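You operate a simulated robot arm through the tools that you are given. There is no shell and no other tool.

Carry out the task below with a simulated robot arm. There is one attempt and no reset: what you move stays moved.

JOB
Put things in order on the steel deck of the green tester. At the end: the grey job card from the steel deck of the green tester stands where the clear cup stood; the green band ring stands where the brown small box (marked "RINGS") stood; the clear cup stands where the green band ring stood; the brown small box from the steel deck of the green tester stands on top of the white coils carton (marked "12 V"); whatever was shut is shut again. Leave all else as you found it, and nothing knocked over.
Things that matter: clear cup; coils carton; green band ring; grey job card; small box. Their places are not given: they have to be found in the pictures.

The check looks at the end state, three seconds after you hand in, the way a careful person would. Anything else that was tipped, shoved, dropped, spilled or broken makes it a failure.

ROBOT AND FRAMES
A 6-joint arm with a two-finger parallel gripper, fixed in place. Base frame: the origin is at the foot of the arm, x ahead of it, y to its left, z up; the work surface is at about z = 0. Units: m, rad, N and s.
With the tool pointing down near the work surface it reaches from about 0.12 to 0.5 m from the base axis. Its first joint turns from -1.257 to 1.257 rad. Payload 0.65 kg.
The tool frame sits at the grasp point between the pads (the TCP): z along the fingers, y along the line on which they close. The tips reach 0.025 m beyond it. Largest opening 0.076 m; finger width 0.018, thickness 0.01; the body of the gripper, 0.036 by 0.078 m, starts 0.045 m behind the TCP.
Orientation is told as [roll, pitch, yaw] about the base's x, y, z axes, in that order, counted from this pose: with the fingers straight down and closing along the base's y, the tool's x points along the base's -x, its y along +y and its z along -z.

CONTROLS
- The arm moves only by the tool arm_command. Its argument "targets" is a list that holds one entry, the list of rows, each a list of 7 numbers: the shift along the base's x, y, z in units of 400 mm (1.0 is 400 mm), then the turn, a rotation vector about the base's x, y, z in units of 180 degrees (1.0 is 180 degrees), then the finger opening in m, from 0 to 0.076. In form: [[[tx, ty, tz, rx, ry, rz, gripper], ...]]. A call has 1 to 20 rows; each row is the pose to reach, as a shift and turn from the pose commanded when the call began. A call with a number of a shift or a turn outside -1 to 1 is refused whole. Each row takes 0.2 s and may step no farther than 0.05 m and 0.15 rad from the row before; otherwise, or with a gripper value out of range, the whole call is refused. Where a pose cannot be reached the arm comes as near as it can. A force on the tool above 40 N (or 10 N above the force at the start of the call, whichever is more), or a blocked arm, ends the call early, and 0.2 s more pass. The fingers move at their own pace (about 0.108 m/s each) and stop on an object; they squeeze with about 24 N. The grip force told is the motor's: it shows also when the fingers shut on nothing. Time passes only in rows, and 0.2 s behind the last, so rows that repeat a pose let the fingers close. It gives the time, the measured TCP pose, the force on the tool (base axes), the opening and the grip force at its end, in the units of the frame above (readings bear some noise), with the torque about the TCP (base axes, N m) and any sound that the robot's microphone picked up.
- Cameras (640 x 400 px; columns grow to the right, rows downward): "scene" is fixed at [0.0465, 0.2664, 0.4028]; the picture's right is [-0.85, -0.53, 0.00], its down [-0.31, 0.49, -0.81] and it looks along [0.43, -0.69, -0.58] (base axes); focal length 250 px, centre (320, 200). "wrist" rides on the gripper at [0.058, 0.011, -0.081] in the tool frame; the picture's right is [-0.18, 0.98, 0.00], its down [-0.75, -0.14, -0.64] and it looks along [-0.63, -0.12, 0.77] (tool axes); focal length 243 px, centre (320, 200).
- camera(camera): a new picture of that camera. It takes no simulated time.
- locate(camera, pixels): for up to 12 pixels [column, row] of the newest picture of that camera ("zoom" is the newest enlarged one), the place [x, y, z] in the base frame of the surface seen there, good to about 0.003 m. It takes no simulated time.
- close_up(camera, box): a new picture of the part [left, top, right, bottom] of that camera's present view, enlarged. It takes no simulated time.
- hand_in(): hands the job in; it is judged then, once.

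Leave the gripper open and the arm clear of the work at the hand-in unless told otherwise.

The tools are called by a JSON object that holds its "op" and its "data". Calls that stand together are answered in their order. arm_command: Moves the arm, as the interface text tells. Its arguments: {"type":"object","properties":{"targets":{"type":"array"}},"required":["targets"]} The other tools are called the same way: camera (camera) takes a picture; locate (camera, pixels) gives the place of the surface under pixels of a picture; close_up (camera, box) takes an enlarged picture of a part of a camera's view; hand_in () hands the job in.

At the start:

```text
t: 0.0
tool_pos: [0.2387, -0.0612, 0.2449]
orientation: [0.001, 0.0, 0.001]
contact_force: [-1.0, -0.5, -0.8]
torque: [0.02, 0.03, 0.01]
finger_gap: 0.0761
grasp_force: 0.0
```

scene: 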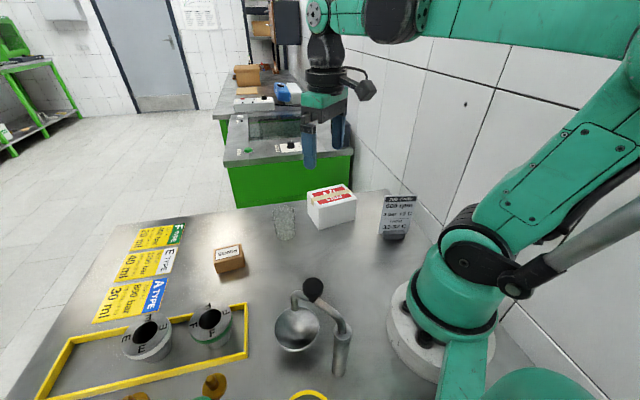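
wrist: 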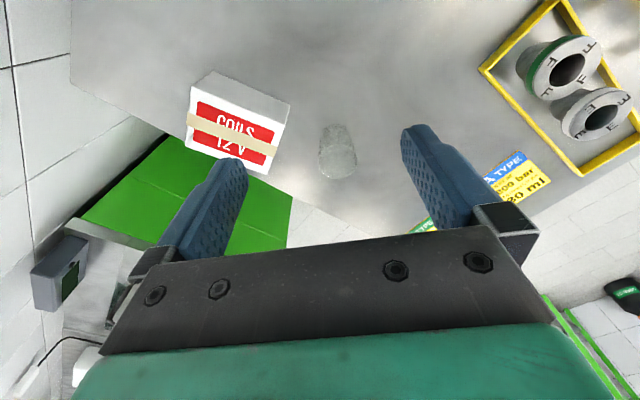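

I see the scene: a steel deck with a clear cup (about pixel 284,222), a white coils carton (331,206), a grey job card (397,217), a small brown box (229,258), and rings in a yellow tray (148,340 and 211,325), a lamp or hemisphere fitting in the middle. I take enlarged views next to see the details.

{"op": "close_up", "data": {"camera": "scene", "box": [200, 160, 440, 310]}}

{"op": "close_up", "data": {"camera": "scene", "box": [30, 260, 370, 400]}}

{"op": "close_up", "data": {"camera": "scene", "box": [200, 40, 420, 210]}}

```text
2.67 times, centred on (320, 235) of scene
```

zoom: 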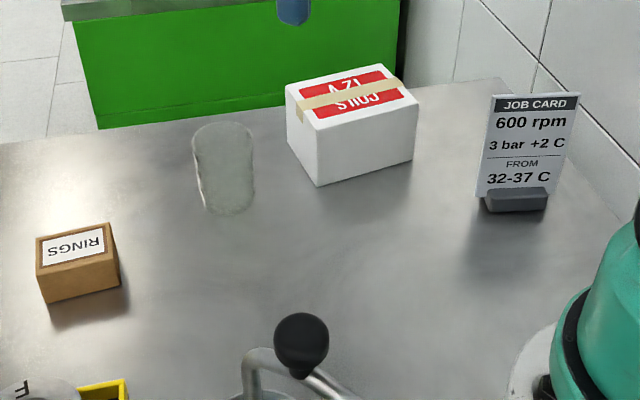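

```text
1.88 times, centred on (200, 330) of scene
```

zoom: 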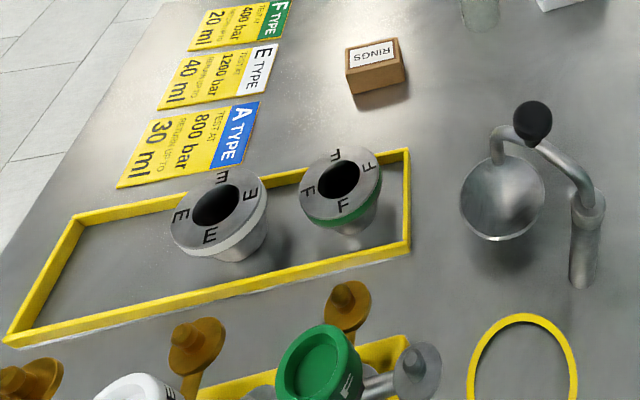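

```text
2.35 times, centred on (310, 125) of scene
```

zoom: 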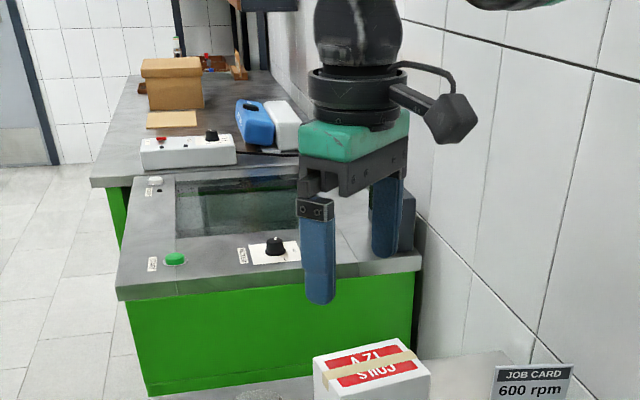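

The green band ring (letters F, at 211,325) sits inside the yellow frame next to the white-banded ring (E). I take fresh pictures and measure the main objects: cup, carton, card, small box and rings.

{"op": "camera", "data": {"camera": "scene"}}

{"op": "locate", "data": {"camera": "scene", "pixels": [[284, 236], [284, 212], [229, 252], [214, 272], [243, 264], [331, 190], [308, 196], [320, 228], [356, 200], [397, 238], [384, 237], [403, 210]]}}

{"op": "locate", "data": {"camera": "scene", "pixels": [[194, 320], [210, 310], [229, 315], [205, 342], [214, 344], [240, 305], [245, 350], [310, 290], [340, 370], [298, 330], [134, 318], [165, 325]]}}

```text
taken
```

scene: 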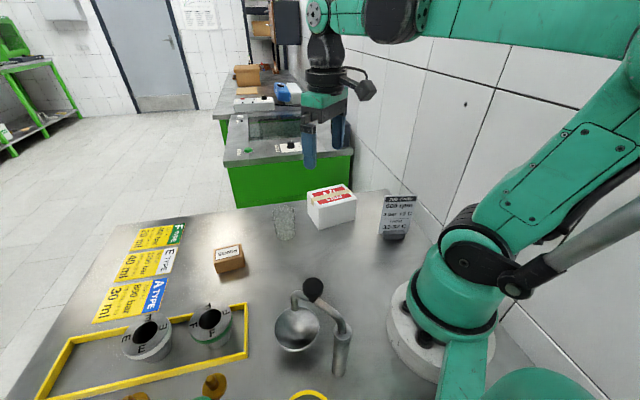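

```text
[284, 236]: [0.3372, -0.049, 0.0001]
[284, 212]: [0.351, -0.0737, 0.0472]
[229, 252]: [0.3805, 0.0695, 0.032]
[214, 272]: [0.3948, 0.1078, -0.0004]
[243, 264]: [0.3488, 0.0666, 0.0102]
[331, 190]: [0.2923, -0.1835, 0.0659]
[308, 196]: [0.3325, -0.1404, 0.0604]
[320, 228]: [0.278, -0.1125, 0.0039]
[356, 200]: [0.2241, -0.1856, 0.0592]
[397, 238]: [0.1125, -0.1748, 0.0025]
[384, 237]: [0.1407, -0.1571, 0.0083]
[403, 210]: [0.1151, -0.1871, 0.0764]
```

```text
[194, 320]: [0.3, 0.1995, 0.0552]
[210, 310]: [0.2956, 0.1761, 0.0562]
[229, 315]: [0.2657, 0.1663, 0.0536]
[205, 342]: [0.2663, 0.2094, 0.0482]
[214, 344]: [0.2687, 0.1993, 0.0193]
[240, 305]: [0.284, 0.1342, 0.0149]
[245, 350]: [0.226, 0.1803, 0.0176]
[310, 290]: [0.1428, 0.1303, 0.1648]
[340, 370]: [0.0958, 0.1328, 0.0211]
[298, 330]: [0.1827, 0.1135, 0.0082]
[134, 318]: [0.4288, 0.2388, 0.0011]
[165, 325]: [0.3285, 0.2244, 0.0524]
```

I check the wrist view: the cup is at about (337,150), the carton at (240,120), and the rings at (560,70) and (595,112). I enlarge these and measure them there.

{"op": "close_up", "data": {"camera": "wrist", "box": [160, 50, 400, 200]}}

{"op": "close_up", "data": {"camera": "wrist", "box": [440, 0, 640, 125]}}

{"op": "camera", "data": {"camera": "wrist"}}

{"op": "locate", "data": {"camera": "wrist", "pixels": [[337, 128], [337, 150], [337, 172], [320, 150], [354, 150], [190, 88], [212, 70], [290, 104], [284, 124], [187, 146], [265, 175], [240, 120]]}}

{"op": "locate", "data": {"camera": "wrist", "pixels": [[555, 45], [600, 45], [540, 92], [545, 70], [600, 95], [632, 100], [572, 130], [522, 65], [560, 95], [484, 72], [566, 5], [590, 173]]}}

```text
2.67 times, centred on (280, 125) of wrist
```

zoom: 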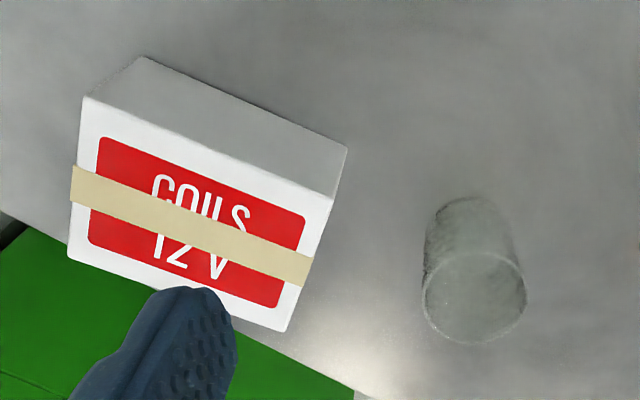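

```text
3.20 times, centred on (540, 62) of wrist
```

zoom: 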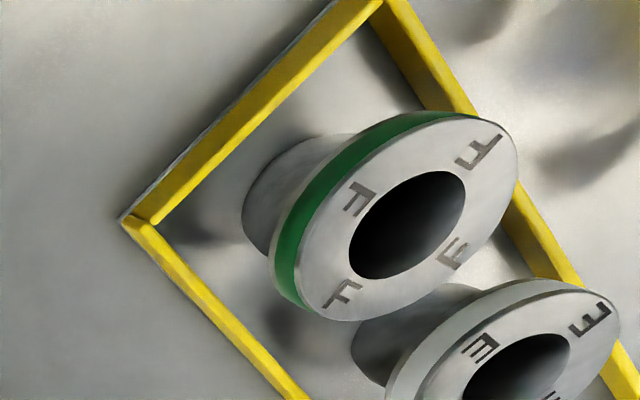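

```text
taken
```

wrist: 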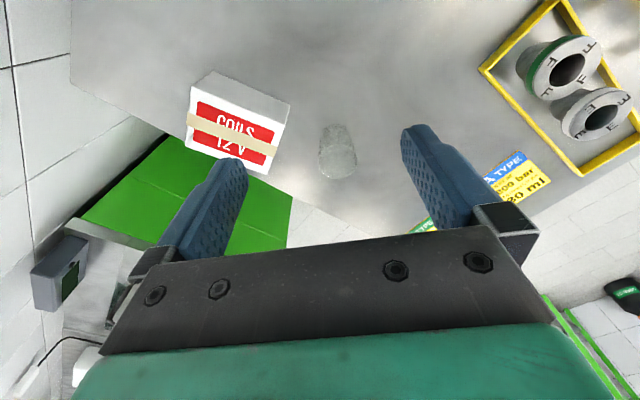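

```text
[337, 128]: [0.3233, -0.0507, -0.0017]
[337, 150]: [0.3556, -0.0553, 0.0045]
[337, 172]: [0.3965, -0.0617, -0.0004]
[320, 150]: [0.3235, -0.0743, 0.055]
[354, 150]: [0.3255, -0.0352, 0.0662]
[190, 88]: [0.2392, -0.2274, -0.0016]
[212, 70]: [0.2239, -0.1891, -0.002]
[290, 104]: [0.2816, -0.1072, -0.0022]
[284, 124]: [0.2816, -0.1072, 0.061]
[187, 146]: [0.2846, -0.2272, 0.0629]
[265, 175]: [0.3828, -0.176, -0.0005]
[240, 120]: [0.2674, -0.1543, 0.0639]
```

```text
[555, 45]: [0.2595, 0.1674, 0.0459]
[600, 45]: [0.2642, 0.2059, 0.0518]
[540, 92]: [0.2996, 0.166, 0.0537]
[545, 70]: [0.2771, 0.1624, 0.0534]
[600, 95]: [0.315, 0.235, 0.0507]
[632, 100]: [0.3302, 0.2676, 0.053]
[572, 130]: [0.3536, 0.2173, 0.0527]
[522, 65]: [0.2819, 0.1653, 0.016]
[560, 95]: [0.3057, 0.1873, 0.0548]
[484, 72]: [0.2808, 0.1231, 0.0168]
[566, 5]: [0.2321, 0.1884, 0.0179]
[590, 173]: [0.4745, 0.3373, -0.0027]
```

The cup is about 0.065 m tall near (0.335,-0.055), the carton top is at z≈0.063, the ring flange top at z≈0.054, and the frame rim at z≈0.017. I move the arm at a safe height (tips above the black knob at z≈0.17) to look at the rings and the small box from closer.

{"op": "arm_command", "data": {"targets": [[[-0.037, 0.092, 0.01, 0, 0, 0, 0.076], [-0.074, 0.184, 0.02, 0, 0, 0, 0.076], [-0.111, 0.276, 0.03, 0, 0, 0, 0.076], [-0.148, 0.368, 0.035, 0, 0, 0, 0.076], [-0.185, 0.46, 0.0375, 0, 0, 0, 0.076], [-0.222, 0.553, 0.0375, 0, 0, 0, 0.076]]]}}

{"op": "camera", "data": {"camera": "wrist"}}

```text
t: 1.4
tool_pos: [0.1495, 0.1605, 0.2598]
orientation: [0.002, 0.001, 0.001]
contact_force: [-0.1, -0.4, -0.9]
torque: [-0.01, 0.01, -0.03]
finger_gap: 0.0759
grasp_force: 0.0
```

```text
taken
```

wrist: 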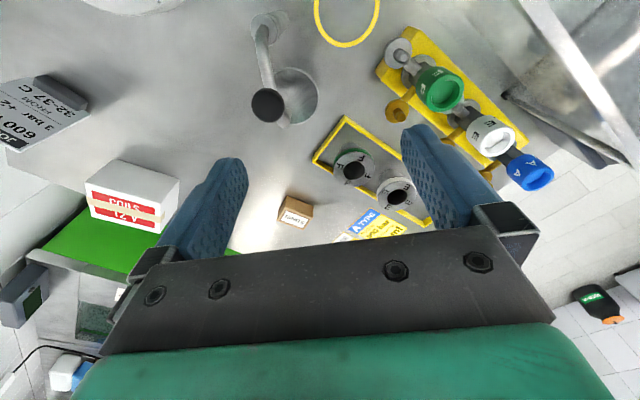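

Now the wrist picture shows the rings at (352,165) and (397,190) inside the yellow frame, and the small box at (295,210). I enlarge and measure these.

{"op": "close_up", "data": {"camera": "wrist", "box": [270, 105, 446, 235]}}

{"op": "locate", "data": {"camera": "wrist", "pixels": [[352, 152], [334, 165], [375, 163], [352, 187], [353, 171], [397, 178], [378, 190], [416, 192], [397, 209], [397, 196], [346, 118], [314, 158]]}}

{"op": "locate", "data": {"camera": "wrist", "pixels": [[288, 197], [313, 204], [307, 214], [285, 207], [278, 220], [303, 228], [295, 217], [430, 222], [320, 163], [350, 118], [404, 148], [268, 105]]}}

```text
3.08 times, centred on (358, 170) of wrist
```

zoom: 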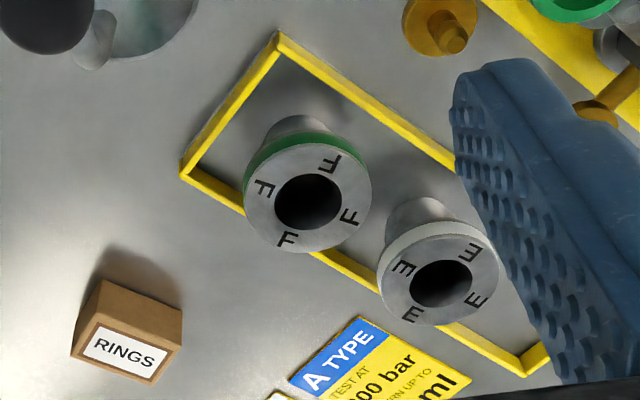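

```text
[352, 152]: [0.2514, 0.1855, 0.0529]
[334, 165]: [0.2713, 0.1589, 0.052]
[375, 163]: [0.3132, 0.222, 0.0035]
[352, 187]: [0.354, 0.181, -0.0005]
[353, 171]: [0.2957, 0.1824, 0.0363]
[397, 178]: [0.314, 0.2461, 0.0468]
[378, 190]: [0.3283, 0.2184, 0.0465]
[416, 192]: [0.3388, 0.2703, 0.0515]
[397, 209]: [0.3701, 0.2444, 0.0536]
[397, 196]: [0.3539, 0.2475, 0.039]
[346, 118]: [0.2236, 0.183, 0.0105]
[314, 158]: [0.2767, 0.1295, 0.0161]
```

```text
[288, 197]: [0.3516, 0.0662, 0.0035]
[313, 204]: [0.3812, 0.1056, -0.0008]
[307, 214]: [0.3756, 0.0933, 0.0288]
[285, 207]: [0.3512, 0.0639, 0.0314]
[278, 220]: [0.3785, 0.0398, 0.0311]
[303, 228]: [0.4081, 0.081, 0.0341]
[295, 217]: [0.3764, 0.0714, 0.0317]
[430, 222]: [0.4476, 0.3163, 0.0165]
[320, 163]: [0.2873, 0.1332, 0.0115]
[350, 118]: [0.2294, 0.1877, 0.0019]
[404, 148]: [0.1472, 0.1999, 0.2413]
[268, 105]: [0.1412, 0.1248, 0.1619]
```

I measure more precisely on the enlarged picture: ring outline, box top corners and box bottom corners.

{"op": "locate", "data": {"camera": "zoom", "pixels": [[246, 205], [368, 180], [335, 148], [295, 250], [268, 165], [368, 215], [250, 230], [345, 240], [290, 165], [307, 175], [275, 130], [325, 125]]}}

{"op": "locate", "data": {"camera": "zoom", "pixels": [[101, 280], [180, 306], [180, 348], [152, 383], [73, 354], [98, 323], [126, 350], [182, 312], [96, 318], [176, 345], [280, 40], [188, 172]]}}

```text
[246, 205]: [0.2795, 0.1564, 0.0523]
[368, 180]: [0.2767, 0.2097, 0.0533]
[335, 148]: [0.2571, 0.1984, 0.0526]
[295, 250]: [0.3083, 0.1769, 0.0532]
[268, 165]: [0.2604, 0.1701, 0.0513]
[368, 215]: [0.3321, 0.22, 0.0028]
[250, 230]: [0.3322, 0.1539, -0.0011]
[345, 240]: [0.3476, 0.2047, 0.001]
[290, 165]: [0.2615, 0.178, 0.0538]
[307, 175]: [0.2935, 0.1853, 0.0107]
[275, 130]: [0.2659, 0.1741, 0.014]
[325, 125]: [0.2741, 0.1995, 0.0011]
```

```text
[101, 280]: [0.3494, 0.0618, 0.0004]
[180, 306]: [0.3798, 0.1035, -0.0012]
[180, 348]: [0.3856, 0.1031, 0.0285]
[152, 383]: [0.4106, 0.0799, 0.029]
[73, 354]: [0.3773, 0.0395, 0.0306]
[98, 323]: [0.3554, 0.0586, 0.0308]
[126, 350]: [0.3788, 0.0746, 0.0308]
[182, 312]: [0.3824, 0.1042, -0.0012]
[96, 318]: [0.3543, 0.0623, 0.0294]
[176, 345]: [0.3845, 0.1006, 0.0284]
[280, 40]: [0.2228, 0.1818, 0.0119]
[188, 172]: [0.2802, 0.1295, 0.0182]
```

I fitted the green ring: centre ≈ (0.282,0.184), flange diameter ≈0.054, top z≈0.053. Box: centre ≈ (0.381,0.071), 0.052 × 0.032 × 0.031, long side at ≈50°. I look at the scene picture to see how the arm hangs relative to the black knob.

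{"op": "camera", "data": {"camera": "scene"}}

```text
taken
```

scene: 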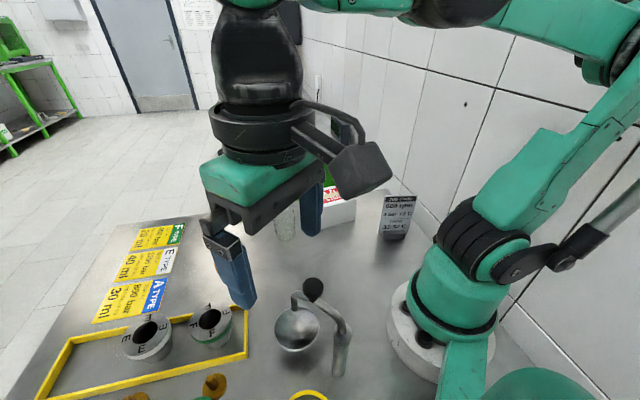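

I measure the heights of the wrist and forearm parts above the TCP to be sure they stay clear of the knob when the tool is low.

{"op": "locate", "data": {"camera": "scene", "pixels": [[240, 190], [255, 150], [255, 120], [255, 90], [260, 40], [250, 3], [360, 8], [470, 15], [355, 195], [375, 165], [313, 289], [313, 278]]}}

```text
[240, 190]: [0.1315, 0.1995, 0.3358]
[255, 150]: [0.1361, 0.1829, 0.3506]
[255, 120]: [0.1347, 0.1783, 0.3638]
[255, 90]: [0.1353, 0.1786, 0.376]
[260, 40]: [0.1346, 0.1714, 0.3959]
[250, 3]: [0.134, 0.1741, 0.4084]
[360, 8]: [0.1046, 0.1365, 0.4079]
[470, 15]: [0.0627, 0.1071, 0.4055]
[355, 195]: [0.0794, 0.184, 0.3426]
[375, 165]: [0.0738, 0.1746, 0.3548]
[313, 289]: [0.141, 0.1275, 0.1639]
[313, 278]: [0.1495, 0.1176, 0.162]
```

The knob top is at about z 0.17 and the forearm underside is about 0.15 m above the TCP, so grasps near the ring are fine. Next I move toward the carton side to look at the carton, cup and card.

{"op": "arm_command", "data": {"targets": [[[0.0, -0.1, 0, 0, 0, 0, 0.076], [0.0, -0.2, 0, 0, 0, 0, 0.076], [0.0, -0.3, 0, 0, 0, 0, 0.076], [0.0, -0.4, 0, 0, 0, 0, 0.076], [0.0, -0.5, 0, 0, 0, 0, 0.076], [0.0, -0.6, 0, 0, 0, 0, 0.076], [0.0, -0.7, 0, 0, 0, 0, 0.076]]]}}

{"op": "camera", "data": {"camera": "wrist"}}

```text
t: 3.0
tool_pos: [0.1458, -0.1237, 0.2595]
orientation: [0.001, -0.001, 0.002]
contact_force: [-0.1, 0.4, -0.8]
torque: [0.0, -0.01, -0.04]
finger_gap: 0.076
grasp_force: 0.0
```

```text
taken
```

wrist: 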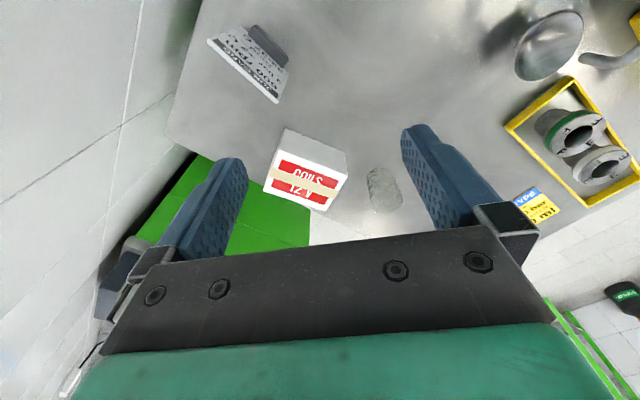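

The carton is now at (308,170), the cup at (384,188), and the card at (252,62). I enlarge them.

{"op": "close_up", "data": {"camera": "wrist", "box": [250, 115, 420, 220]}}

{"op": "locate", "data": {"camera": "zoom", "pixels": [[90, 185], [330, 235], [365, 205], [140, 60], [60, 270], [270, 350], [450, 220], [500, 200], [565, 330], [480, 360], [520, 280], [200, 240]]}}

{"op": "close_up", "data": {"camera": "wrist", "box": [170, 0, 330, 110]}}

```text
3.76 times, centred on (335, 168) of wrist
```

zoom: 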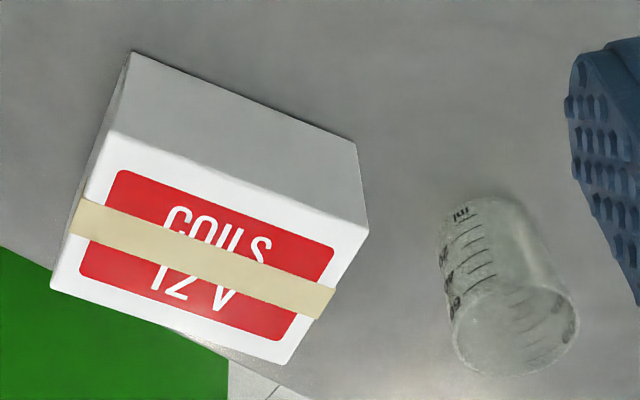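

```text
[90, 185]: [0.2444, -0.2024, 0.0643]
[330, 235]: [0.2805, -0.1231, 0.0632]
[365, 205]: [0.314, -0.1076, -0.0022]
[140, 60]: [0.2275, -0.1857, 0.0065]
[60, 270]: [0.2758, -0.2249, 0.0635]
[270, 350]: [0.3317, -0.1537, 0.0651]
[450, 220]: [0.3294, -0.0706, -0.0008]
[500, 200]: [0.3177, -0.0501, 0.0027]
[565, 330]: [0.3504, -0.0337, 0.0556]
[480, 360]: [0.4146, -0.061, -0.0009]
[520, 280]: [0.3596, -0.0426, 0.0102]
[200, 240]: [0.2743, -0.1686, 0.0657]
```

```text
3.64 times, centred on (250, 55) of wrist
```

zoom: 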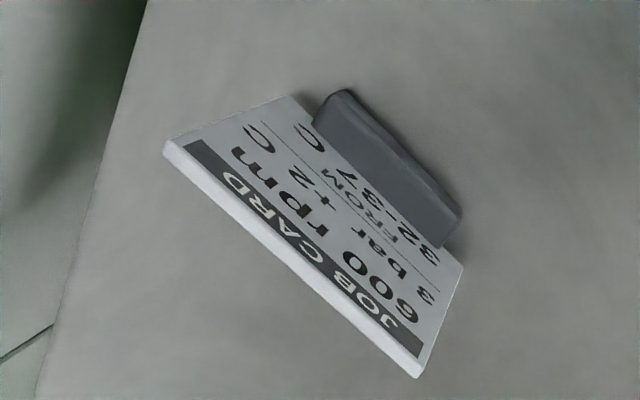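

I see the card leaning back on a grey holder foot; the cup is a graduated clear beaker. I re-enlarge the carton/cup to locate the carton top corners and cup edges.

{"op": "close_up", "data": {"camera": "wrist", "box": [250, 115, 420, 220]}}

{"op": "locate", "data": {"camera": "zoom", "pixels": [[112, 135], [364, 232], [55, 286], [280, 358], [134, 56], [355, 148], [440, 235], [470, 205], [520, 205], [574, 310], [445, 300], [560, 345]]}}

{"op": "locate", "data": {"camera": "scene", "pixels": [[285, 239], [279, 237], [291, 237], [273, 210], [294, 210], [284, 206], [284, 242], [276, 232], [294, 232], [280, 220], [290, 220], [285, 228]]}}

```text
3.76 times, centred on (335, 168) of wrist
```

zoom: 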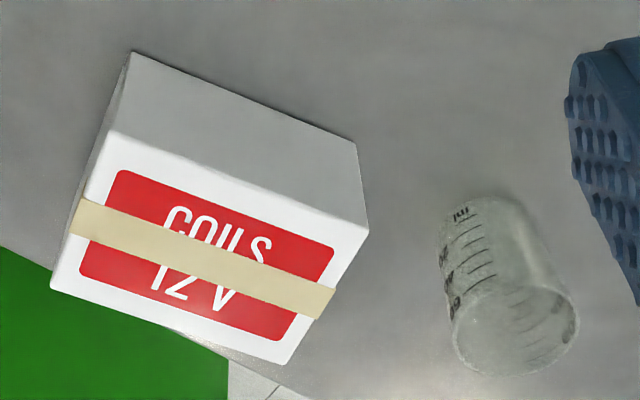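

```text
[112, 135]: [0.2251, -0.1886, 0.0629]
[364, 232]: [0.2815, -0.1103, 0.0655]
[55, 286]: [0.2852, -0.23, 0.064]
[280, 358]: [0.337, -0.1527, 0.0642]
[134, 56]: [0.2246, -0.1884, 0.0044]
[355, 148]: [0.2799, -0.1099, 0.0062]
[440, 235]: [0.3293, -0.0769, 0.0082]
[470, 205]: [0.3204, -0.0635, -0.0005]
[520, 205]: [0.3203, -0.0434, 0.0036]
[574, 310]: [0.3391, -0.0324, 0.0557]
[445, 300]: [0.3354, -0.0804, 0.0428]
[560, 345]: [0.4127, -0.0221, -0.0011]
```

```text
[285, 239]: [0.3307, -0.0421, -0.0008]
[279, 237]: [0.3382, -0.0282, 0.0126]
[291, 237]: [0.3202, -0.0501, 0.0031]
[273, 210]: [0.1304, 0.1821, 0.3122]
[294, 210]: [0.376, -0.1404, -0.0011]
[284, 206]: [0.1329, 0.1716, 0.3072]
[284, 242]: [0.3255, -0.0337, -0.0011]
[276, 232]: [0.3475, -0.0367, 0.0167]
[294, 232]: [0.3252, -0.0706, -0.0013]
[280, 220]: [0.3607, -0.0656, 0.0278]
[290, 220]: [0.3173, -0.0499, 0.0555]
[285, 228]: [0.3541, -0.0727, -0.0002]
```

The carton top is centred at ≈ (0.282,-0.170), long side at ≈55°, 0.096 × 0.073, z≈0.064. I now measure the card and its foot in the enlarged picture, and take a fresh scene picture with the cup unobstructed.

{"op": "close_up", "data": {"camera": "wrist", "box": [170, 0, 330, 110]}}

{"op": "locate", "data": {"camera": "zoom", "pixels": [[170, 155], [180, 140], [290, 258], [415, 370], [420, 350], [455, 270], [345, 95], [320, 120], [455, 210], [435, 240], [295, 105], [330, 230]]}}

{"op": "close_up", "data": {"camera": "scene", "box": [250, 180, 440, 260]}}

```text
3.64 times, centred on (250, 55) of wrist
```

zoom: 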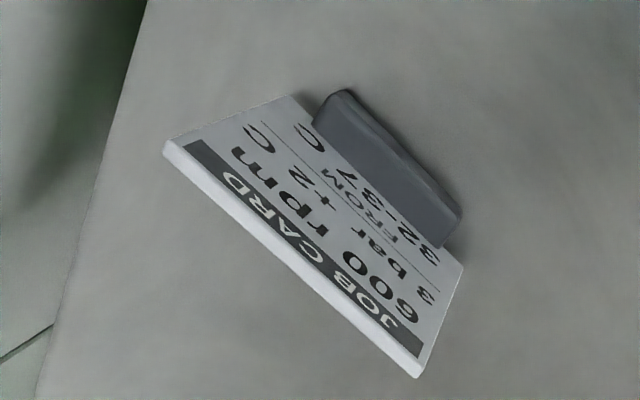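

```text
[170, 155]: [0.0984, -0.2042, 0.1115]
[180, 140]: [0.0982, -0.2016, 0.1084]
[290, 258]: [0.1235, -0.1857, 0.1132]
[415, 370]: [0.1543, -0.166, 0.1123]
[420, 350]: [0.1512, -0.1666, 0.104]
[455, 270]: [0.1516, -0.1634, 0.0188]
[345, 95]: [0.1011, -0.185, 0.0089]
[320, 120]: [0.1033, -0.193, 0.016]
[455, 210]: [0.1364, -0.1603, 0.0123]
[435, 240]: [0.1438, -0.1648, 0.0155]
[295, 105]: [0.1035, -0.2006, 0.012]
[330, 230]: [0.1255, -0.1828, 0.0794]
```

```text
3.37 times, centred on (345, 220) of scene
```

zoom: 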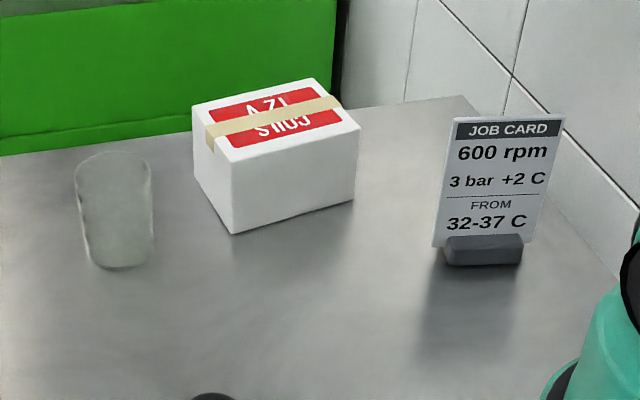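

The card is upright: panel centre ≈ (0.126,-0.185), width 0.068 at ≈34°, top z≈0.113, foot ≈0.028 deep × 0.016 high. I check where the wall is (behind the card) and the cup's edges in the enlarged scene picture.

{"op": "locate", "data": {"camera": "zoom", "pixels": [[400, 60], [470, 60], [560, 60], [600, 150], [500, 90], [600, 200], [110, 268], [90, 255], [145, 260], [77, 200], [153, 200], [120, 150]]}}

{"op": "camera", "data": {"camera": "scene"}}

{"op": "locate", "data": {"camera": "wrist", "pixels": [[100, 60], [100, 150], [40, 30], [60, 250], [170, 20], [172, 120], [160, 60], [200, 60], [180, 60], [540, 45], [600, 60], [575, 20]]}}

```text
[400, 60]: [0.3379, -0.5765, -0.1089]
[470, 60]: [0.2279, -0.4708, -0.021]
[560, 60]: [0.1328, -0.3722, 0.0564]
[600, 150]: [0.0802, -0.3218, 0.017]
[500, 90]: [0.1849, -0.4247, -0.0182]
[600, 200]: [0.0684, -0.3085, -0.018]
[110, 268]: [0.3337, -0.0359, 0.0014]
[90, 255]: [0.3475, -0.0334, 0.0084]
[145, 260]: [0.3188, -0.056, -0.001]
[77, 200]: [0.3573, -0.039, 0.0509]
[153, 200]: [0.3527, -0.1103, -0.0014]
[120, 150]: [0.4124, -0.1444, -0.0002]
```

```text
taken
```

scene: 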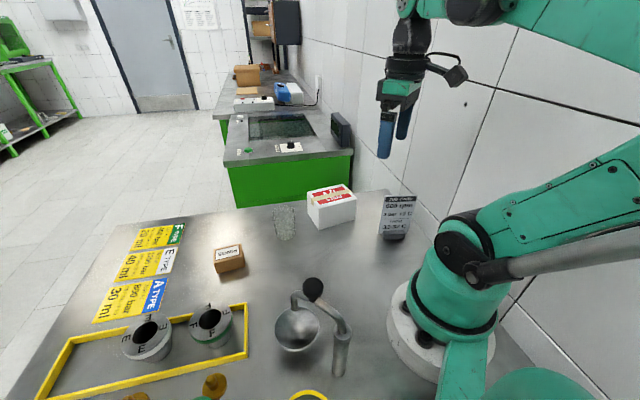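

```text
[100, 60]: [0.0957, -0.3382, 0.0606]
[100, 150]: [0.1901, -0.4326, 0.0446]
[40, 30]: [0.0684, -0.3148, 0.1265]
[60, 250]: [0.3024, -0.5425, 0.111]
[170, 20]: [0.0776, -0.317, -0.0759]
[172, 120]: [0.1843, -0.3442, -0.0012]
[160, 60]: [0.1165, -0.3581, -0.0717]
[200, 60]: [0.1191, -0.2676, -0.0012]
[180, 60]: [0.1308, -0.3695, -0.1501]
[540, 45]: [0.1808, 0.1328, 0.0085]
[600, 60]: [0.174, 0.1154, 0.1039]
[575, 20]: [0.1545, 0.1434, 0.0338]
```

The wall is about 0.13 m behind the card, leaving room. I start with the small box: move at height to above it at about (0.380,0.071) and turn the tool by +50° so the fingers close across its short side.

{"op": "arm_command", "data": {"targets": [[[0.0719, 0.0597, 0, 0, 0, 0.0347, 0.076], [0.1438, 0.1194, 0, 0, 0, 0.0694, 0.076], [0.2156, 0.1791, 0, 0, 0, 0.1042, 0.076], [0.2875, 0.2388, 0, 0, 0, 0.1389, 0.076], [0.3594, 0.2984, -0.02, 0, 0, 0.1736, 0.076], [0.4313, 0.3581, -0.05, 0, 0, 0.2083, 0.076], [0.5031, 0.4178, -0.1, 0, 0, 0.2431, 0.076], [0.575, 0.4775, -0.15, 0, 0, 0.2778, 0.076], [0.575, 0.4775, -0.2, 0, 0, 0.2778, 0.076], [0.575, 0.4775, -0.2, 0, 0, 0.2778, 0.076]]]}}

{"op": "camera", "data": {"camera": "wrist"}}

{"op": "camera", "data": {"camera": "scene"}}

```text
t: 5.2
tool_pos: [0.3807, 0.0731, 0.1784]
orientation: [-0.001, 0.001, 0.873]
contact_force: [-0.1, 0.6, 0.1]
torque: [0.02, 0.01, 0.04]
finger_gap: 0.0759
grasp_force: 0.0
```

```text
taken
```

wrist: 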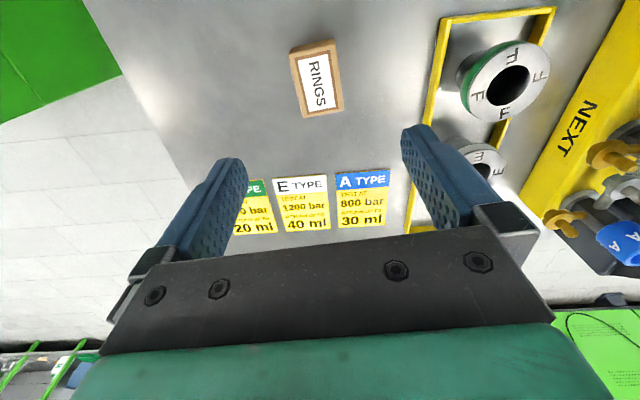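

```text
taken
```

scene: 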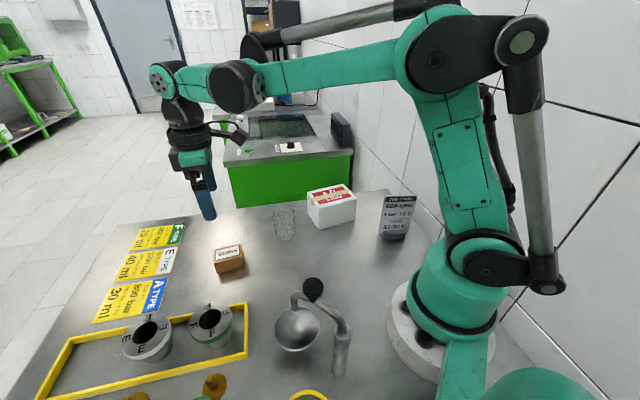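

The wrist view now shows the box at (316,78). I enlarge and measure its top corners to refine the centre and angle.

{"op": "close_up", "data": {"camera": "wrist", "box": [270, 25, 366, 130]}}

{"op": "locate", "data": {"camera": "wrist", "pixels": [[291, 56], [329, 46], [343, 108], [304, 117], [316, 82], [291, 50], [331, 41], [310, 55], [297, 86], [337, 78], [322, 112], [311, 45]]}}

```text
3.81 times, centred on (318, 78) of wrist
```

zoom: 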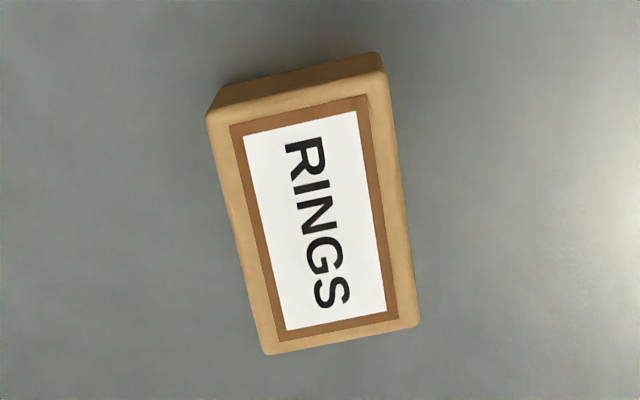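

```text
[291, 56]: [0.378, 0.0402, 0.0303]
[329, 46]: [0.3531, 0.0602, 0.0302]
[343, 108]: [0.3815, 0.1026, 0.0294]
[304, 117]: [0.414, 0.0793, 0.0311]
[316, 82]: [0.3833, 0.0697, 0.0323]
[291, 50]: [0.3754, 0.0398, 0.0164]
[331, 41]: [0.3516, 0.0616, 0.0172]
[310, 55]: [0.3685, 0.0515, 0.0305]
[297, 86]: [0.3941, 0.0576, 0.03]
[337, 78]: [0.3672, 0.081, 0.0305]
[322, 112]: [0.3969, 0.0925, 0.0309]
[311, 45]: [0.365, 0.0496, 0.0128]
```

Box centre refined to ≈ (0.382,0.071) with yaw 50° fitting well. I go straight down to TCP z≈0.030 (tips ~5 mm above the deck) and close.

{"op": "arm_command", "data": {"targets": [[[0.002, 0, -0.1, 0, 0, 0, 0.076], [0.002, 0, -0.2, 0, 0, 0, 0.076], [0.002, 0, -0.28, 0, 0, 0, 0.076], [0.002, 0, -0.34, 0, 0, 0, 0.076], [0.002, 0, -0.372, 0, 0, 0, 0.076], [0.002, 0, -0.372, 0, 0, 0, 0.05], [0.002, 0, -0.372, 0, 0, 0, 0.024], [0.002, 0, -0.372, 0, 0, 0, 0.02], [0.002, 0, -0.372, 0, 0, 0, 0.02]]]}}

{"op": "camera", "data": {"camera": "wrist"}}

```text
t: 7.2
tool_pos: [0.3811, 0.0738, 0.0306]
orientation: [0.0, 0.001, 0.874]
contact_force: [-0.1, 0.8, -0.4]
torque: [0.0, -0.01, 0.01]
finger_gap: 0.0394
grasp_force: 24.3
```

```text
taken
```

wrist: 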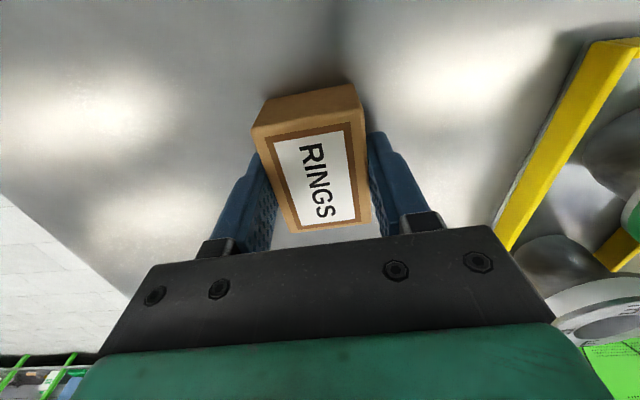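

The fingers hold the box (gap 0.039 m, grip 24 N). I lift it by 0.15 m.

{"op": "arm_command", "data": {"targets": [[[0, 0, 0.04, 0, 0, 0, 0.02], [0, 0, 0.12, 0, 0, 0, 0.02], [0, 0, 0.22, 0, 0, 0, 0.02], [0, 0, 0.32, 0, 0, 0, 0.02], [0, 0, 0.4, 0, 0, 0, 0.02], [0, 0, 0.4, 0, 0, 0, 0.02]]]}}

{"op": "camera", "data": {"camera": "wrist"}}

```text
t: 8.6
tool_pos: [0.3808, 0.0732, 0.1884]
orientation: [0.0, 0.0, 0.874]
contact_force: [-0.7, -0.2, -0.1]
torque: [-0.04, 0.02, -0.01]
finger_gap: 0.0202
grasp_force: 0.1
```

```text
taken
```

wrist: 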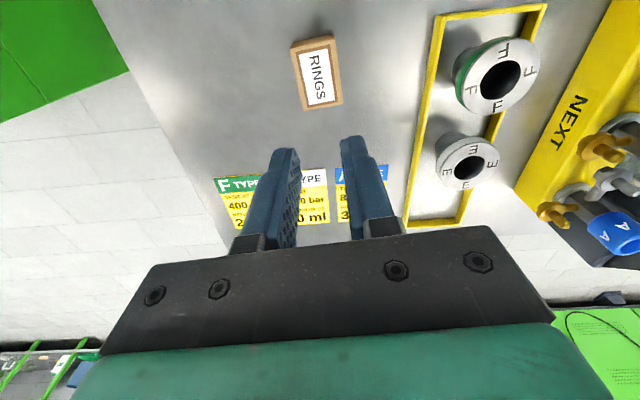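

The fingers closed past the box: the grip slipped and the box still stands on the deck at (316,72). I check where it is now and whether it was shifted.

{"op": "close_up", "data": {"camera": "wrist", "box": [270, 20, 366, 125]}}

{"op": "locate", "data": {"camera": "zoom", "pixels": [[210, 105], [385, 65], [420, 315], [268, 350], [315, 210], [240, 225], [400, 190], [300, 85], [345, 332], [215, 80], [380, 45], [300, 60]]}}

{"op": "close_up", "data": {"camera": "scene", "box": [180, 220, 280, 300]}}

```text
3.81 times, centred on (318, 72) of wrist
```

zoom: 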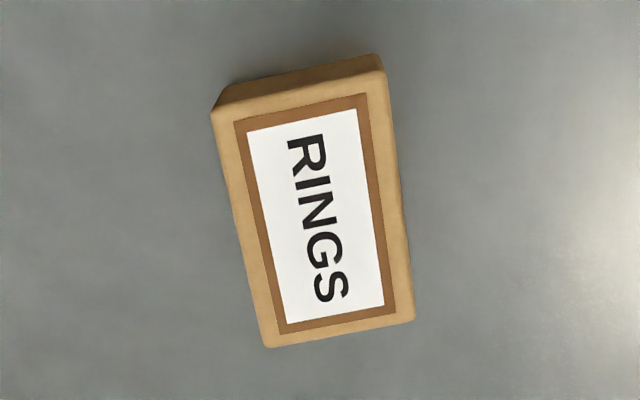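

```text
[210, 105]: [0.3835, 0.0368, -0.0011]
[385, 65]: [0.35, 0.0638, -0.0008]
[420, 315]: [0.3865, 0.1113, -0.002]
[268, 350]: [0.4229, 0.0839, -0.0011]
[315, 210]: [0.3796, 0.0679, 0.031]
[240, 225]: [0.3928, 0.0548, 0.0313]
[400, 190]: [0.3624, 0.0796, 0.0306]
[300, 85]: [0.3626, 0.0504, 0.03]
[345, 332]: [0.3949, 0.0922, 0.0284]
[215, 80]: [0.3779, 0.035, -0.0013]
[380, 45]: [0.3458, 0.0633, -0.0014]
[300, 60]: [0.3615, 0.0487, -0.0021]
```

```text
5.00 times, centred on (230, 260) of scene
```

zoom: 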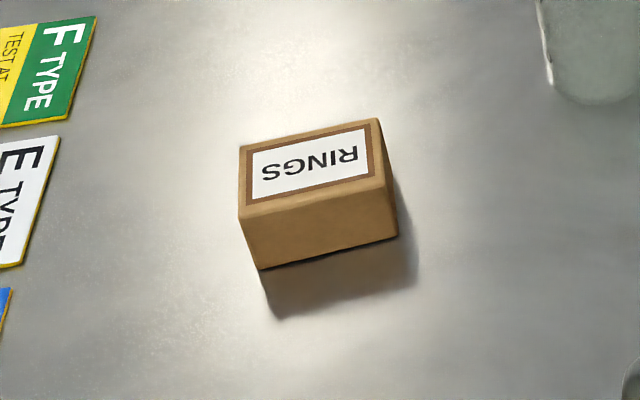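

The box is unmoved; its real width is ≈0.039 m, so the grip was right but it slipped in the lift – perhaps it is heavy or smooth. I try again: fingers open, centre 4 mm better, a bit lower (tips ~2 mm above deck), close fully, then lift very slowly by only a few mm and read the force.

{"op": "arm_command", "data": {"targets": [[[-0.0075, -0.01, 0, 0, 0, 0, 0.076], [-0.0075, -0.01, -0.02, 0, 0, 0, 0.076], [-0.0075, -0.01, -0.12, 0, 0, 0, 0.076], [-0.0075, -0.01, -0.22, 0, 0, 0, 0.076], [-0.0075, -0.01, -0.32, 0, 0, 0, 0.076], [-0.0075, -0.01, -0.38, 0, 0, 0, 0.076], [-0.0075, -0.01, -0.408, 0, 0, 0, 0.076], [-0.0075, -0.01, -0.408, 0, 0, 0, 0.05], [-0.0075, -0.01, -0.408, 0, 0, 0, 0.02], [-0.0075, -0.01, -0.408, 0, 0, 0, 0.0], [-0.0075, -0.01, -0.408, 0, 0, 0, 0.0], [-0.0075, -0.01, -0.408, 0, 0, 0, 0.0]]]}}

{"op": "arm_command", "data": {"targets": [[[0, 0, 0.002, 0, 0, 0, 0.0], [0, 0, 0.004, 0, 0, 0, 0.0], [0, 0, 0.007, 0, 0, 0, 0.0], [0, 0, 0.01, 0, 0, 0, 0.0], [0, 0, 0.013, 0, 0, 0, 0.0], [0, 0, 0.016, 0, 0, 0, 0.0], [0, 0, 0.016, 0, 0, 0, 0.0]]]}}

{"op": "camera", "data": {"camera": "wrist"}}

{"op": "close_up", "data": {"camera": "scene", "box": [150, 170, 310, 300]}}

```text
t: 11.2
tool_pos: [0.3781, 0.0665, 0.0268]
orientation: [0.0, -0.001, 0.872]
contact_force: [0.0, 0.2, 0.9]
torque: [0.0, -0.02, 0.0]
finger_gap: 0.0394
grasp_force: 24.0
```

```text
t: 12.8
tool_pos: [0.3767, 0.0675, 0.0334]
orientation: [0.0, -0.001, 0.873]
contact_force: [-0.4, 0.1, 0.0]
torque: [0.01, 0.01, -0.04]
finger_gap: 0.0393
grasp_force: 23.9
```

```text
taken
```

wrist: 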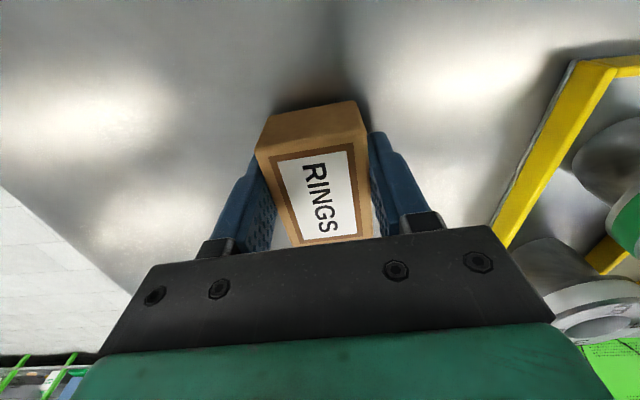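

```text
3.08 times, centred on (230, 235) of scene
```

zoom: 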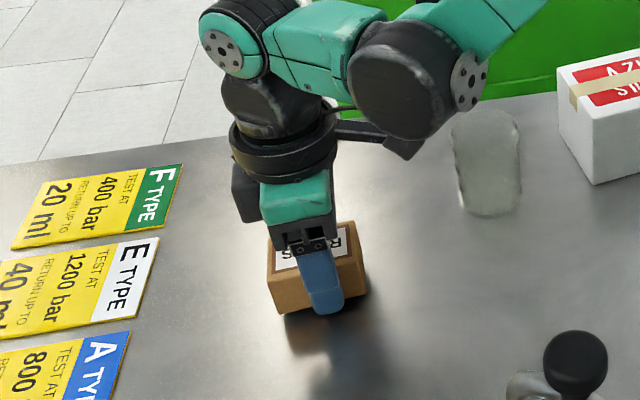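

The grip holds at 0.0393 after the small lift. I check whether the box rose: top z should be ≈0.037.

{"op": "locate", "data": {"camera": "wrist", "pixels": [[315, 190], [270, 150], [360, 140], [300, 170], [310, 125], [330, 115], [290, 130], [350, 130]]}}

```text
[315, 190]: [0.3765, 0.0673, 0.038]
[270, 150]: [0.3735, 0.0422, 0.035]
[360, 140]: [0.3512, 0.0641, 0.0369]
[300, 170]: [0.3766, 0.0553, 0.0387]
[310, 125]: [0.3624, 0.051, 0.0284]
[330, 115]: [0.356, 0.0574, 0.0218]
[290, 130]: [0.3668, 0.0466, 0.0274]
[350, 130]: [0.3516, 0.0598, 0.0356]
```

The box has risen with the fingers (top z≈0.038). I continue the lift slowly, at about 6–10 mm per row.

{"op": "arm_command", "data": {"targets": [[[0, 0, 0.008, 0, 0, 0, 0.0], [0, 0, 0.018, 0, 0, 0, 0.0], [0, 0, 0.03, 0, 0, 0, 0.0], [0, 0, 0.044, 0, 0, 0, 0.0], [0, 0, 0.06, 0, 0, 0, 0.0], [0, 0, 0.076, 0, 0, 0, 0.0], [0, 0, 0.09, 0, 0, 0, 0.0], [0, 0, 0.1, 0, 0, 0, 0.0], [0, 0, 0.105, 0, 0, 0, 0.0]]]}}

{"op": "camera", "data": {"camera": "wrist"}}

```text
t: 14.8
tool_pos: [0.3787, 0.0672, 0.0753]
orientation: [0.0, 0.001, 0.871]
contact_force: [-0.5, 0.3, 0.0]
torque: [0.01, 0.0, 0.01]
finger_gap: 0.0393
grasp_force: 23.8
```

```text
taken
```

wrist: 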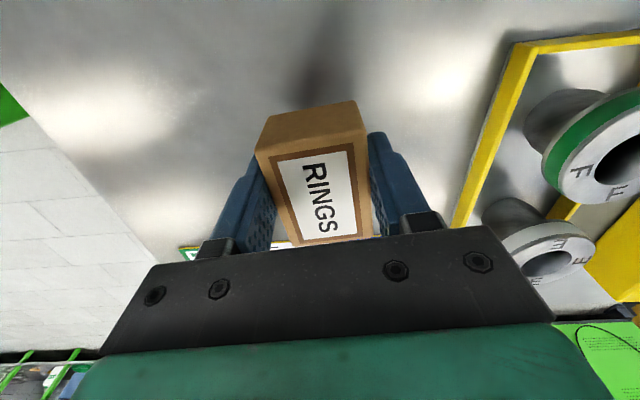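

The box is held steadily at z 0.075. I raise it further to TCP z≈0.14, slowly.

{"op": "arm_command", "data": {"targets": [[[0, 0, 0.01, 0, 0, 0, 0.0], [0, 0, 0.03, 0, 0, 0, 0.0], [0, 0, 0.055, 0, 0, 0, 0.0], [0, 0, 0.08, 0, 0, 0, 0.0], [0, 0, 0.105, 0, 0, 0, 0.0], [0, 0, 0.13, 0, 0, 0, 0.0], [0, 0, 0.15, 0, 0, 0, 0.0], [0, 0, 0.16, 0, 0, 0, 0.0]]]}}

{"op": "arm_command", "data": {"targets": [[[-0.005, -0.012, 0, 0, 0, 0.001, 0.0], [-0.015, -0.037, 0, 0, 0, 0.003, 0.0], [-0.03, -0.074, 0, 0, 0, 0.005, 0.0], [-0.048, -0.118, 0, 0, 0, 0.007, 0.0], [-0.066, -0.162, 0, 0, 0, 0.009, 0.0], [-0.084, -0.206, 0, 0, 0, 0.011, 0.0], [-0.102, -0.25, 0, 0, 0, 0.013, 0.0], [-0.12, -0.294, 0, 0, 0, 0.015, 0.0], [-0.138, -0.338, 0, 0, 0, 0.017, 0.0], [-0.156, -0.382, 0, 0, 0, 0.019, 0.0], [-0.174, -0.426, 0, 0, 0, 0.02, 0.0], [-0.192, -0.47, 0, 0, 0, 0.021, 0.0], [-0.21, -0.514, 0, 0, 0, 0.022, 0.0], [-0.225, -0.551, 0, 0, 0, 0.022, 0.0], [-0.236, -0.578, 0, 0, 0, 0.022, 0.0], [-0.2418, -0.593, 0, 0, 0, 0.022, 0.0], [-0.2418, -0.593, 0, 0, 0, 0.022, 0.0]]]}}

{"op": "camera", "data": {"camera": "wrist"}}

{"op": "camera", "data": {"camera": "scene"}}

```text
t: 16.6
tool_pos: [0.3775, 0.0689, 0.1392]
orientation: [-0.001, 0.0, 0.873]
contact_force: [0.2, 0.5, -0.8]
torque: [0.02, -0.02, -0.01]
finger_gap: 0.0394
grasp_force: 23.6
```

```text
t: 20.2
tool_pos: [0.2813, -0.1692, 0.1394]
orientation: [0.002, 0.0, 0.943]
contact_force: [0.8, 0.1, -0.4]
torque: [0.01, 0.0, 0.0]
finger_gap: 0.0396
grasp_force: 23.6
```

```text
taken
```

wrist: 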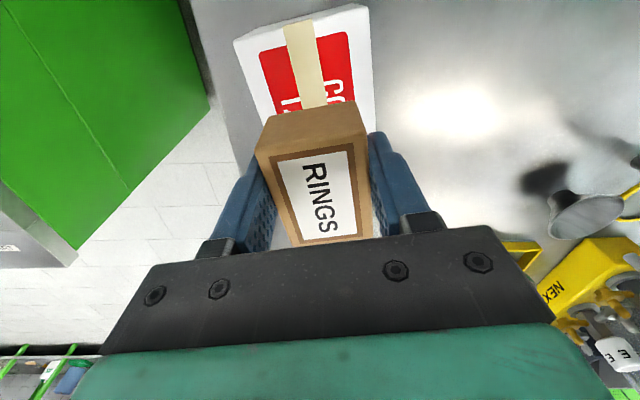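

```text
taken
```

scene: 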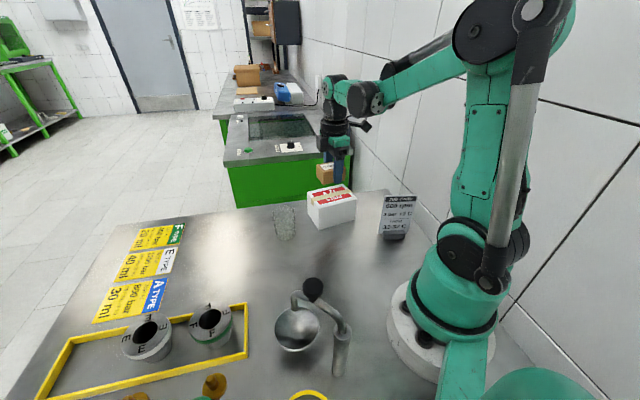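

The box hangs over the carton and is well aligned. I verify the carton top's position from this view before lowering.

{"op": "locate", "data": {"camera": "wrist", "pixels": [[237, 42], [358, 8], [370, 100], [262, 120], [290, 60], [340, 50], [362, 50], [318, 60]]}}

{"op": "close_up", "data": {"camera": "scene", "box": [270, 130, 400, 240]}}

```text
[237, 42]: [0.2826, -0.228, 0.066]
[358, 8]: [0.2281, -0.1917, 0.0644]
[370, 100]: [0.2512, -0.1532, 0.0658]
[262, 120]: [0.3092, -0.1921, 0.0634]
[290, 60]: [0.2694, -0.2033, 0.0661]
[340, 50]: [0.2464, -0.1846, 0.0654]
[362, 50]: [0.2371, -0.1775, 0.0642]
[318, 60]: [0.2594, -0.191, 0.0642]
```

```text
3.64 times, centred on (335, 185) of scene
```

zoom: 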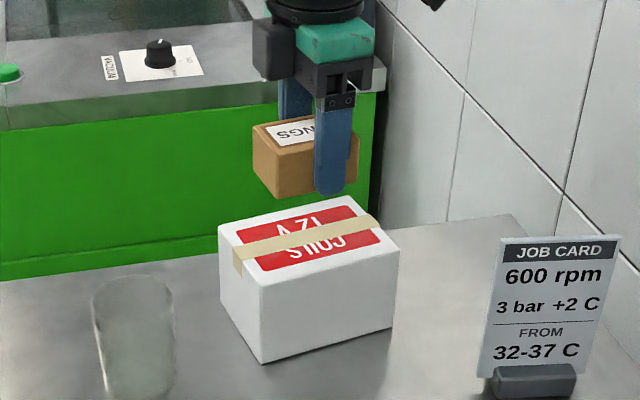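

The carton centre is confirmed at (0.282,-0.170), top z≈0.065. I lower slowly until the box bottom is just at the carton top.

{"op": "arm_command", "data": {"targets": [[[0, 0, -0.02, 0, 0, 0, 0.0], [0, 0, -0.045, 0, 0, 0, 0.0], [0, 0, -0.07, 0, 0, 0, 0.0], [0, 0, -0.09, 0, 0, 0, 0.0], [0, 0, -0.102, 0, 0, 0, 0.0], [0, 0, -0.108, 0, 0, 0, 0.0], [0, 0, -0.112, 0, 0, 0, 0.0], [0, 0, -0.115, 0, 0, 0, 0.0], [0, 0, -0.115, 0, 0, 0, 0.0]]]}}

{"op": "close_up", "data": {"camera": "scene", "box": [290, 150, 390, 240]}}

```text
t: 22.2
tool_pos: [0.2822, -0.1705, 0.0928]
orientation: [0.0, 0.0, 0.942]
contact_force: [-0.8, -0.7, -1.1]
torque: [0.02, 0.01, 0.0]
finger_gap: 0.0392
grasp_force: 23.8
```

```text
4.44 times, centred on (340, 195) of scene
```

zoom: 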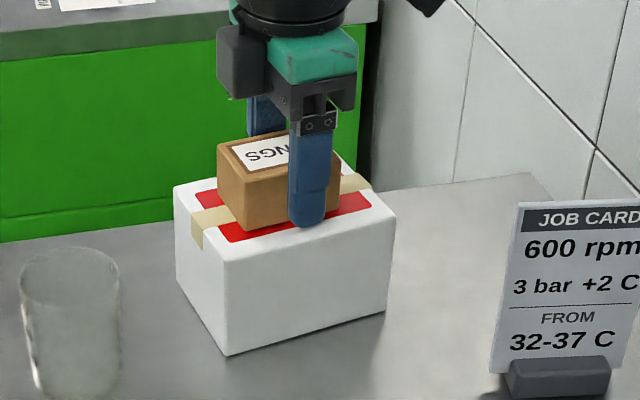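

It is nearly touching. I lower in sub-millimetre steps and read the force.

{"op": "arm_command", "data": {"targets": [[[0, 0, -0.001, 0, 0, 0, 0.0], [0, 0, -0.002, 0, 0, 0, 0.0], [0, 0, -0.003, 0, 0, 0, 0.0], [0, 0, -0.003, 0, 0, 0, 0.0]]]}}

{"op": "close_up", "data": {"camera": "scene", "box": [300, 150, 380, 220]}}

```text
t: 23.2
tool_pos: [0.2806, -0.1701, 0.0925]
orientation: [0.0, 0.0, 0.943]
contact_force: [0.8, 1.8, 6.2]
torque: [0.06, -0.02, 0.04]
finger_gap: 0.0396
grasp_force: 24.4
```

```text
5.71 times, centred on (340, 185) of scene
```

zoom: 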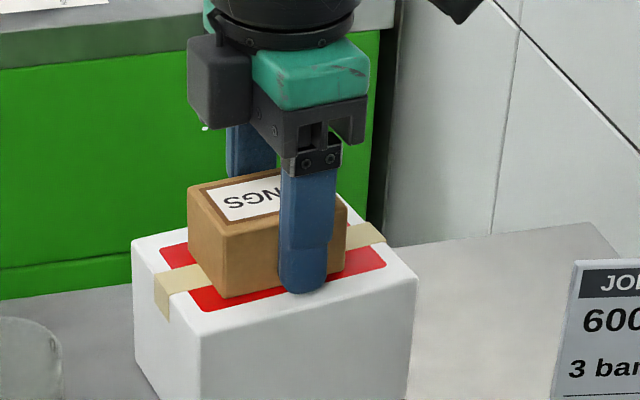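

Contact is made (6 N up). I open the fingers and then rise straight up.

{"op": "arm_command", "data": {"targets": [[[0, 0, 0, 0, 0, 0, 0.045], [0, 0, 0, 0, 0, 0, 0.06], [0, 0, 0, 0, 0, 0, 0.076], [0, 0, 0, 0, 0, 0, 0.076], [0, 0, 0.03, 0, 0, 0, 0.076], [0, 0, 0.08, 0, 0, 0, 0.076], [0, 0, 0.16, 0, 0, 0, 0.076], [0, 0, 0.26, 0, 0, 0, 0.076], [0, 0, 0.34, 0, 0, 0, 0.076], [0, 0, 0.34, 0, 0, 0, 0.076]]]}}

{"op": "camera", "data": {"camera": "wrist"}}

{"op": "camera", "data": {"camera": "scene"}}

```text
t: 25.4
tool_pos: [0.2828, -0.1689, 0.2276]
orientation: [0.0, -0.001, 0.941]
contact_force: [0.2, 0.4, -0.6]
torque: [0.01, -0.03, -0.01]
finger_gap: 0.0759
grasp_force: 0.0
```

```text
taken
```

wrist: 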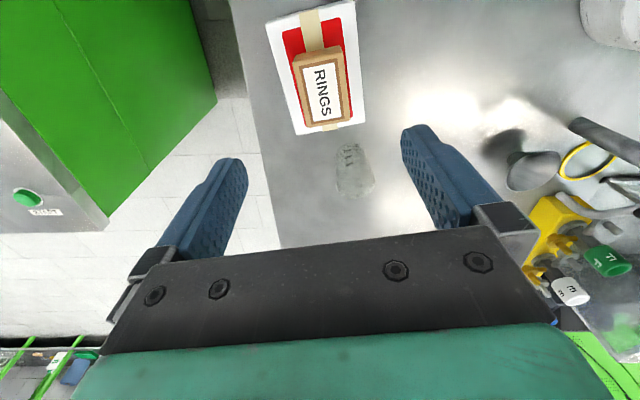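

```text
taken
```

scene: 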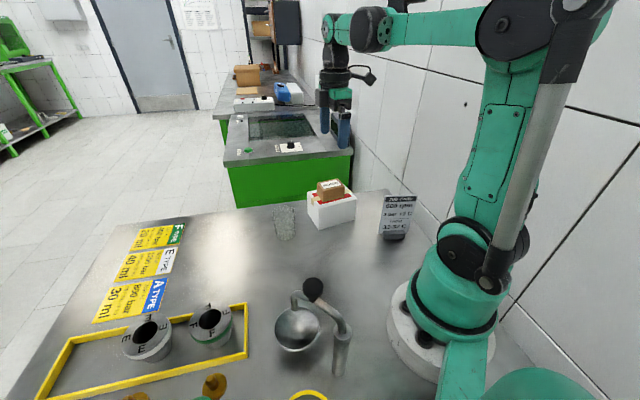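

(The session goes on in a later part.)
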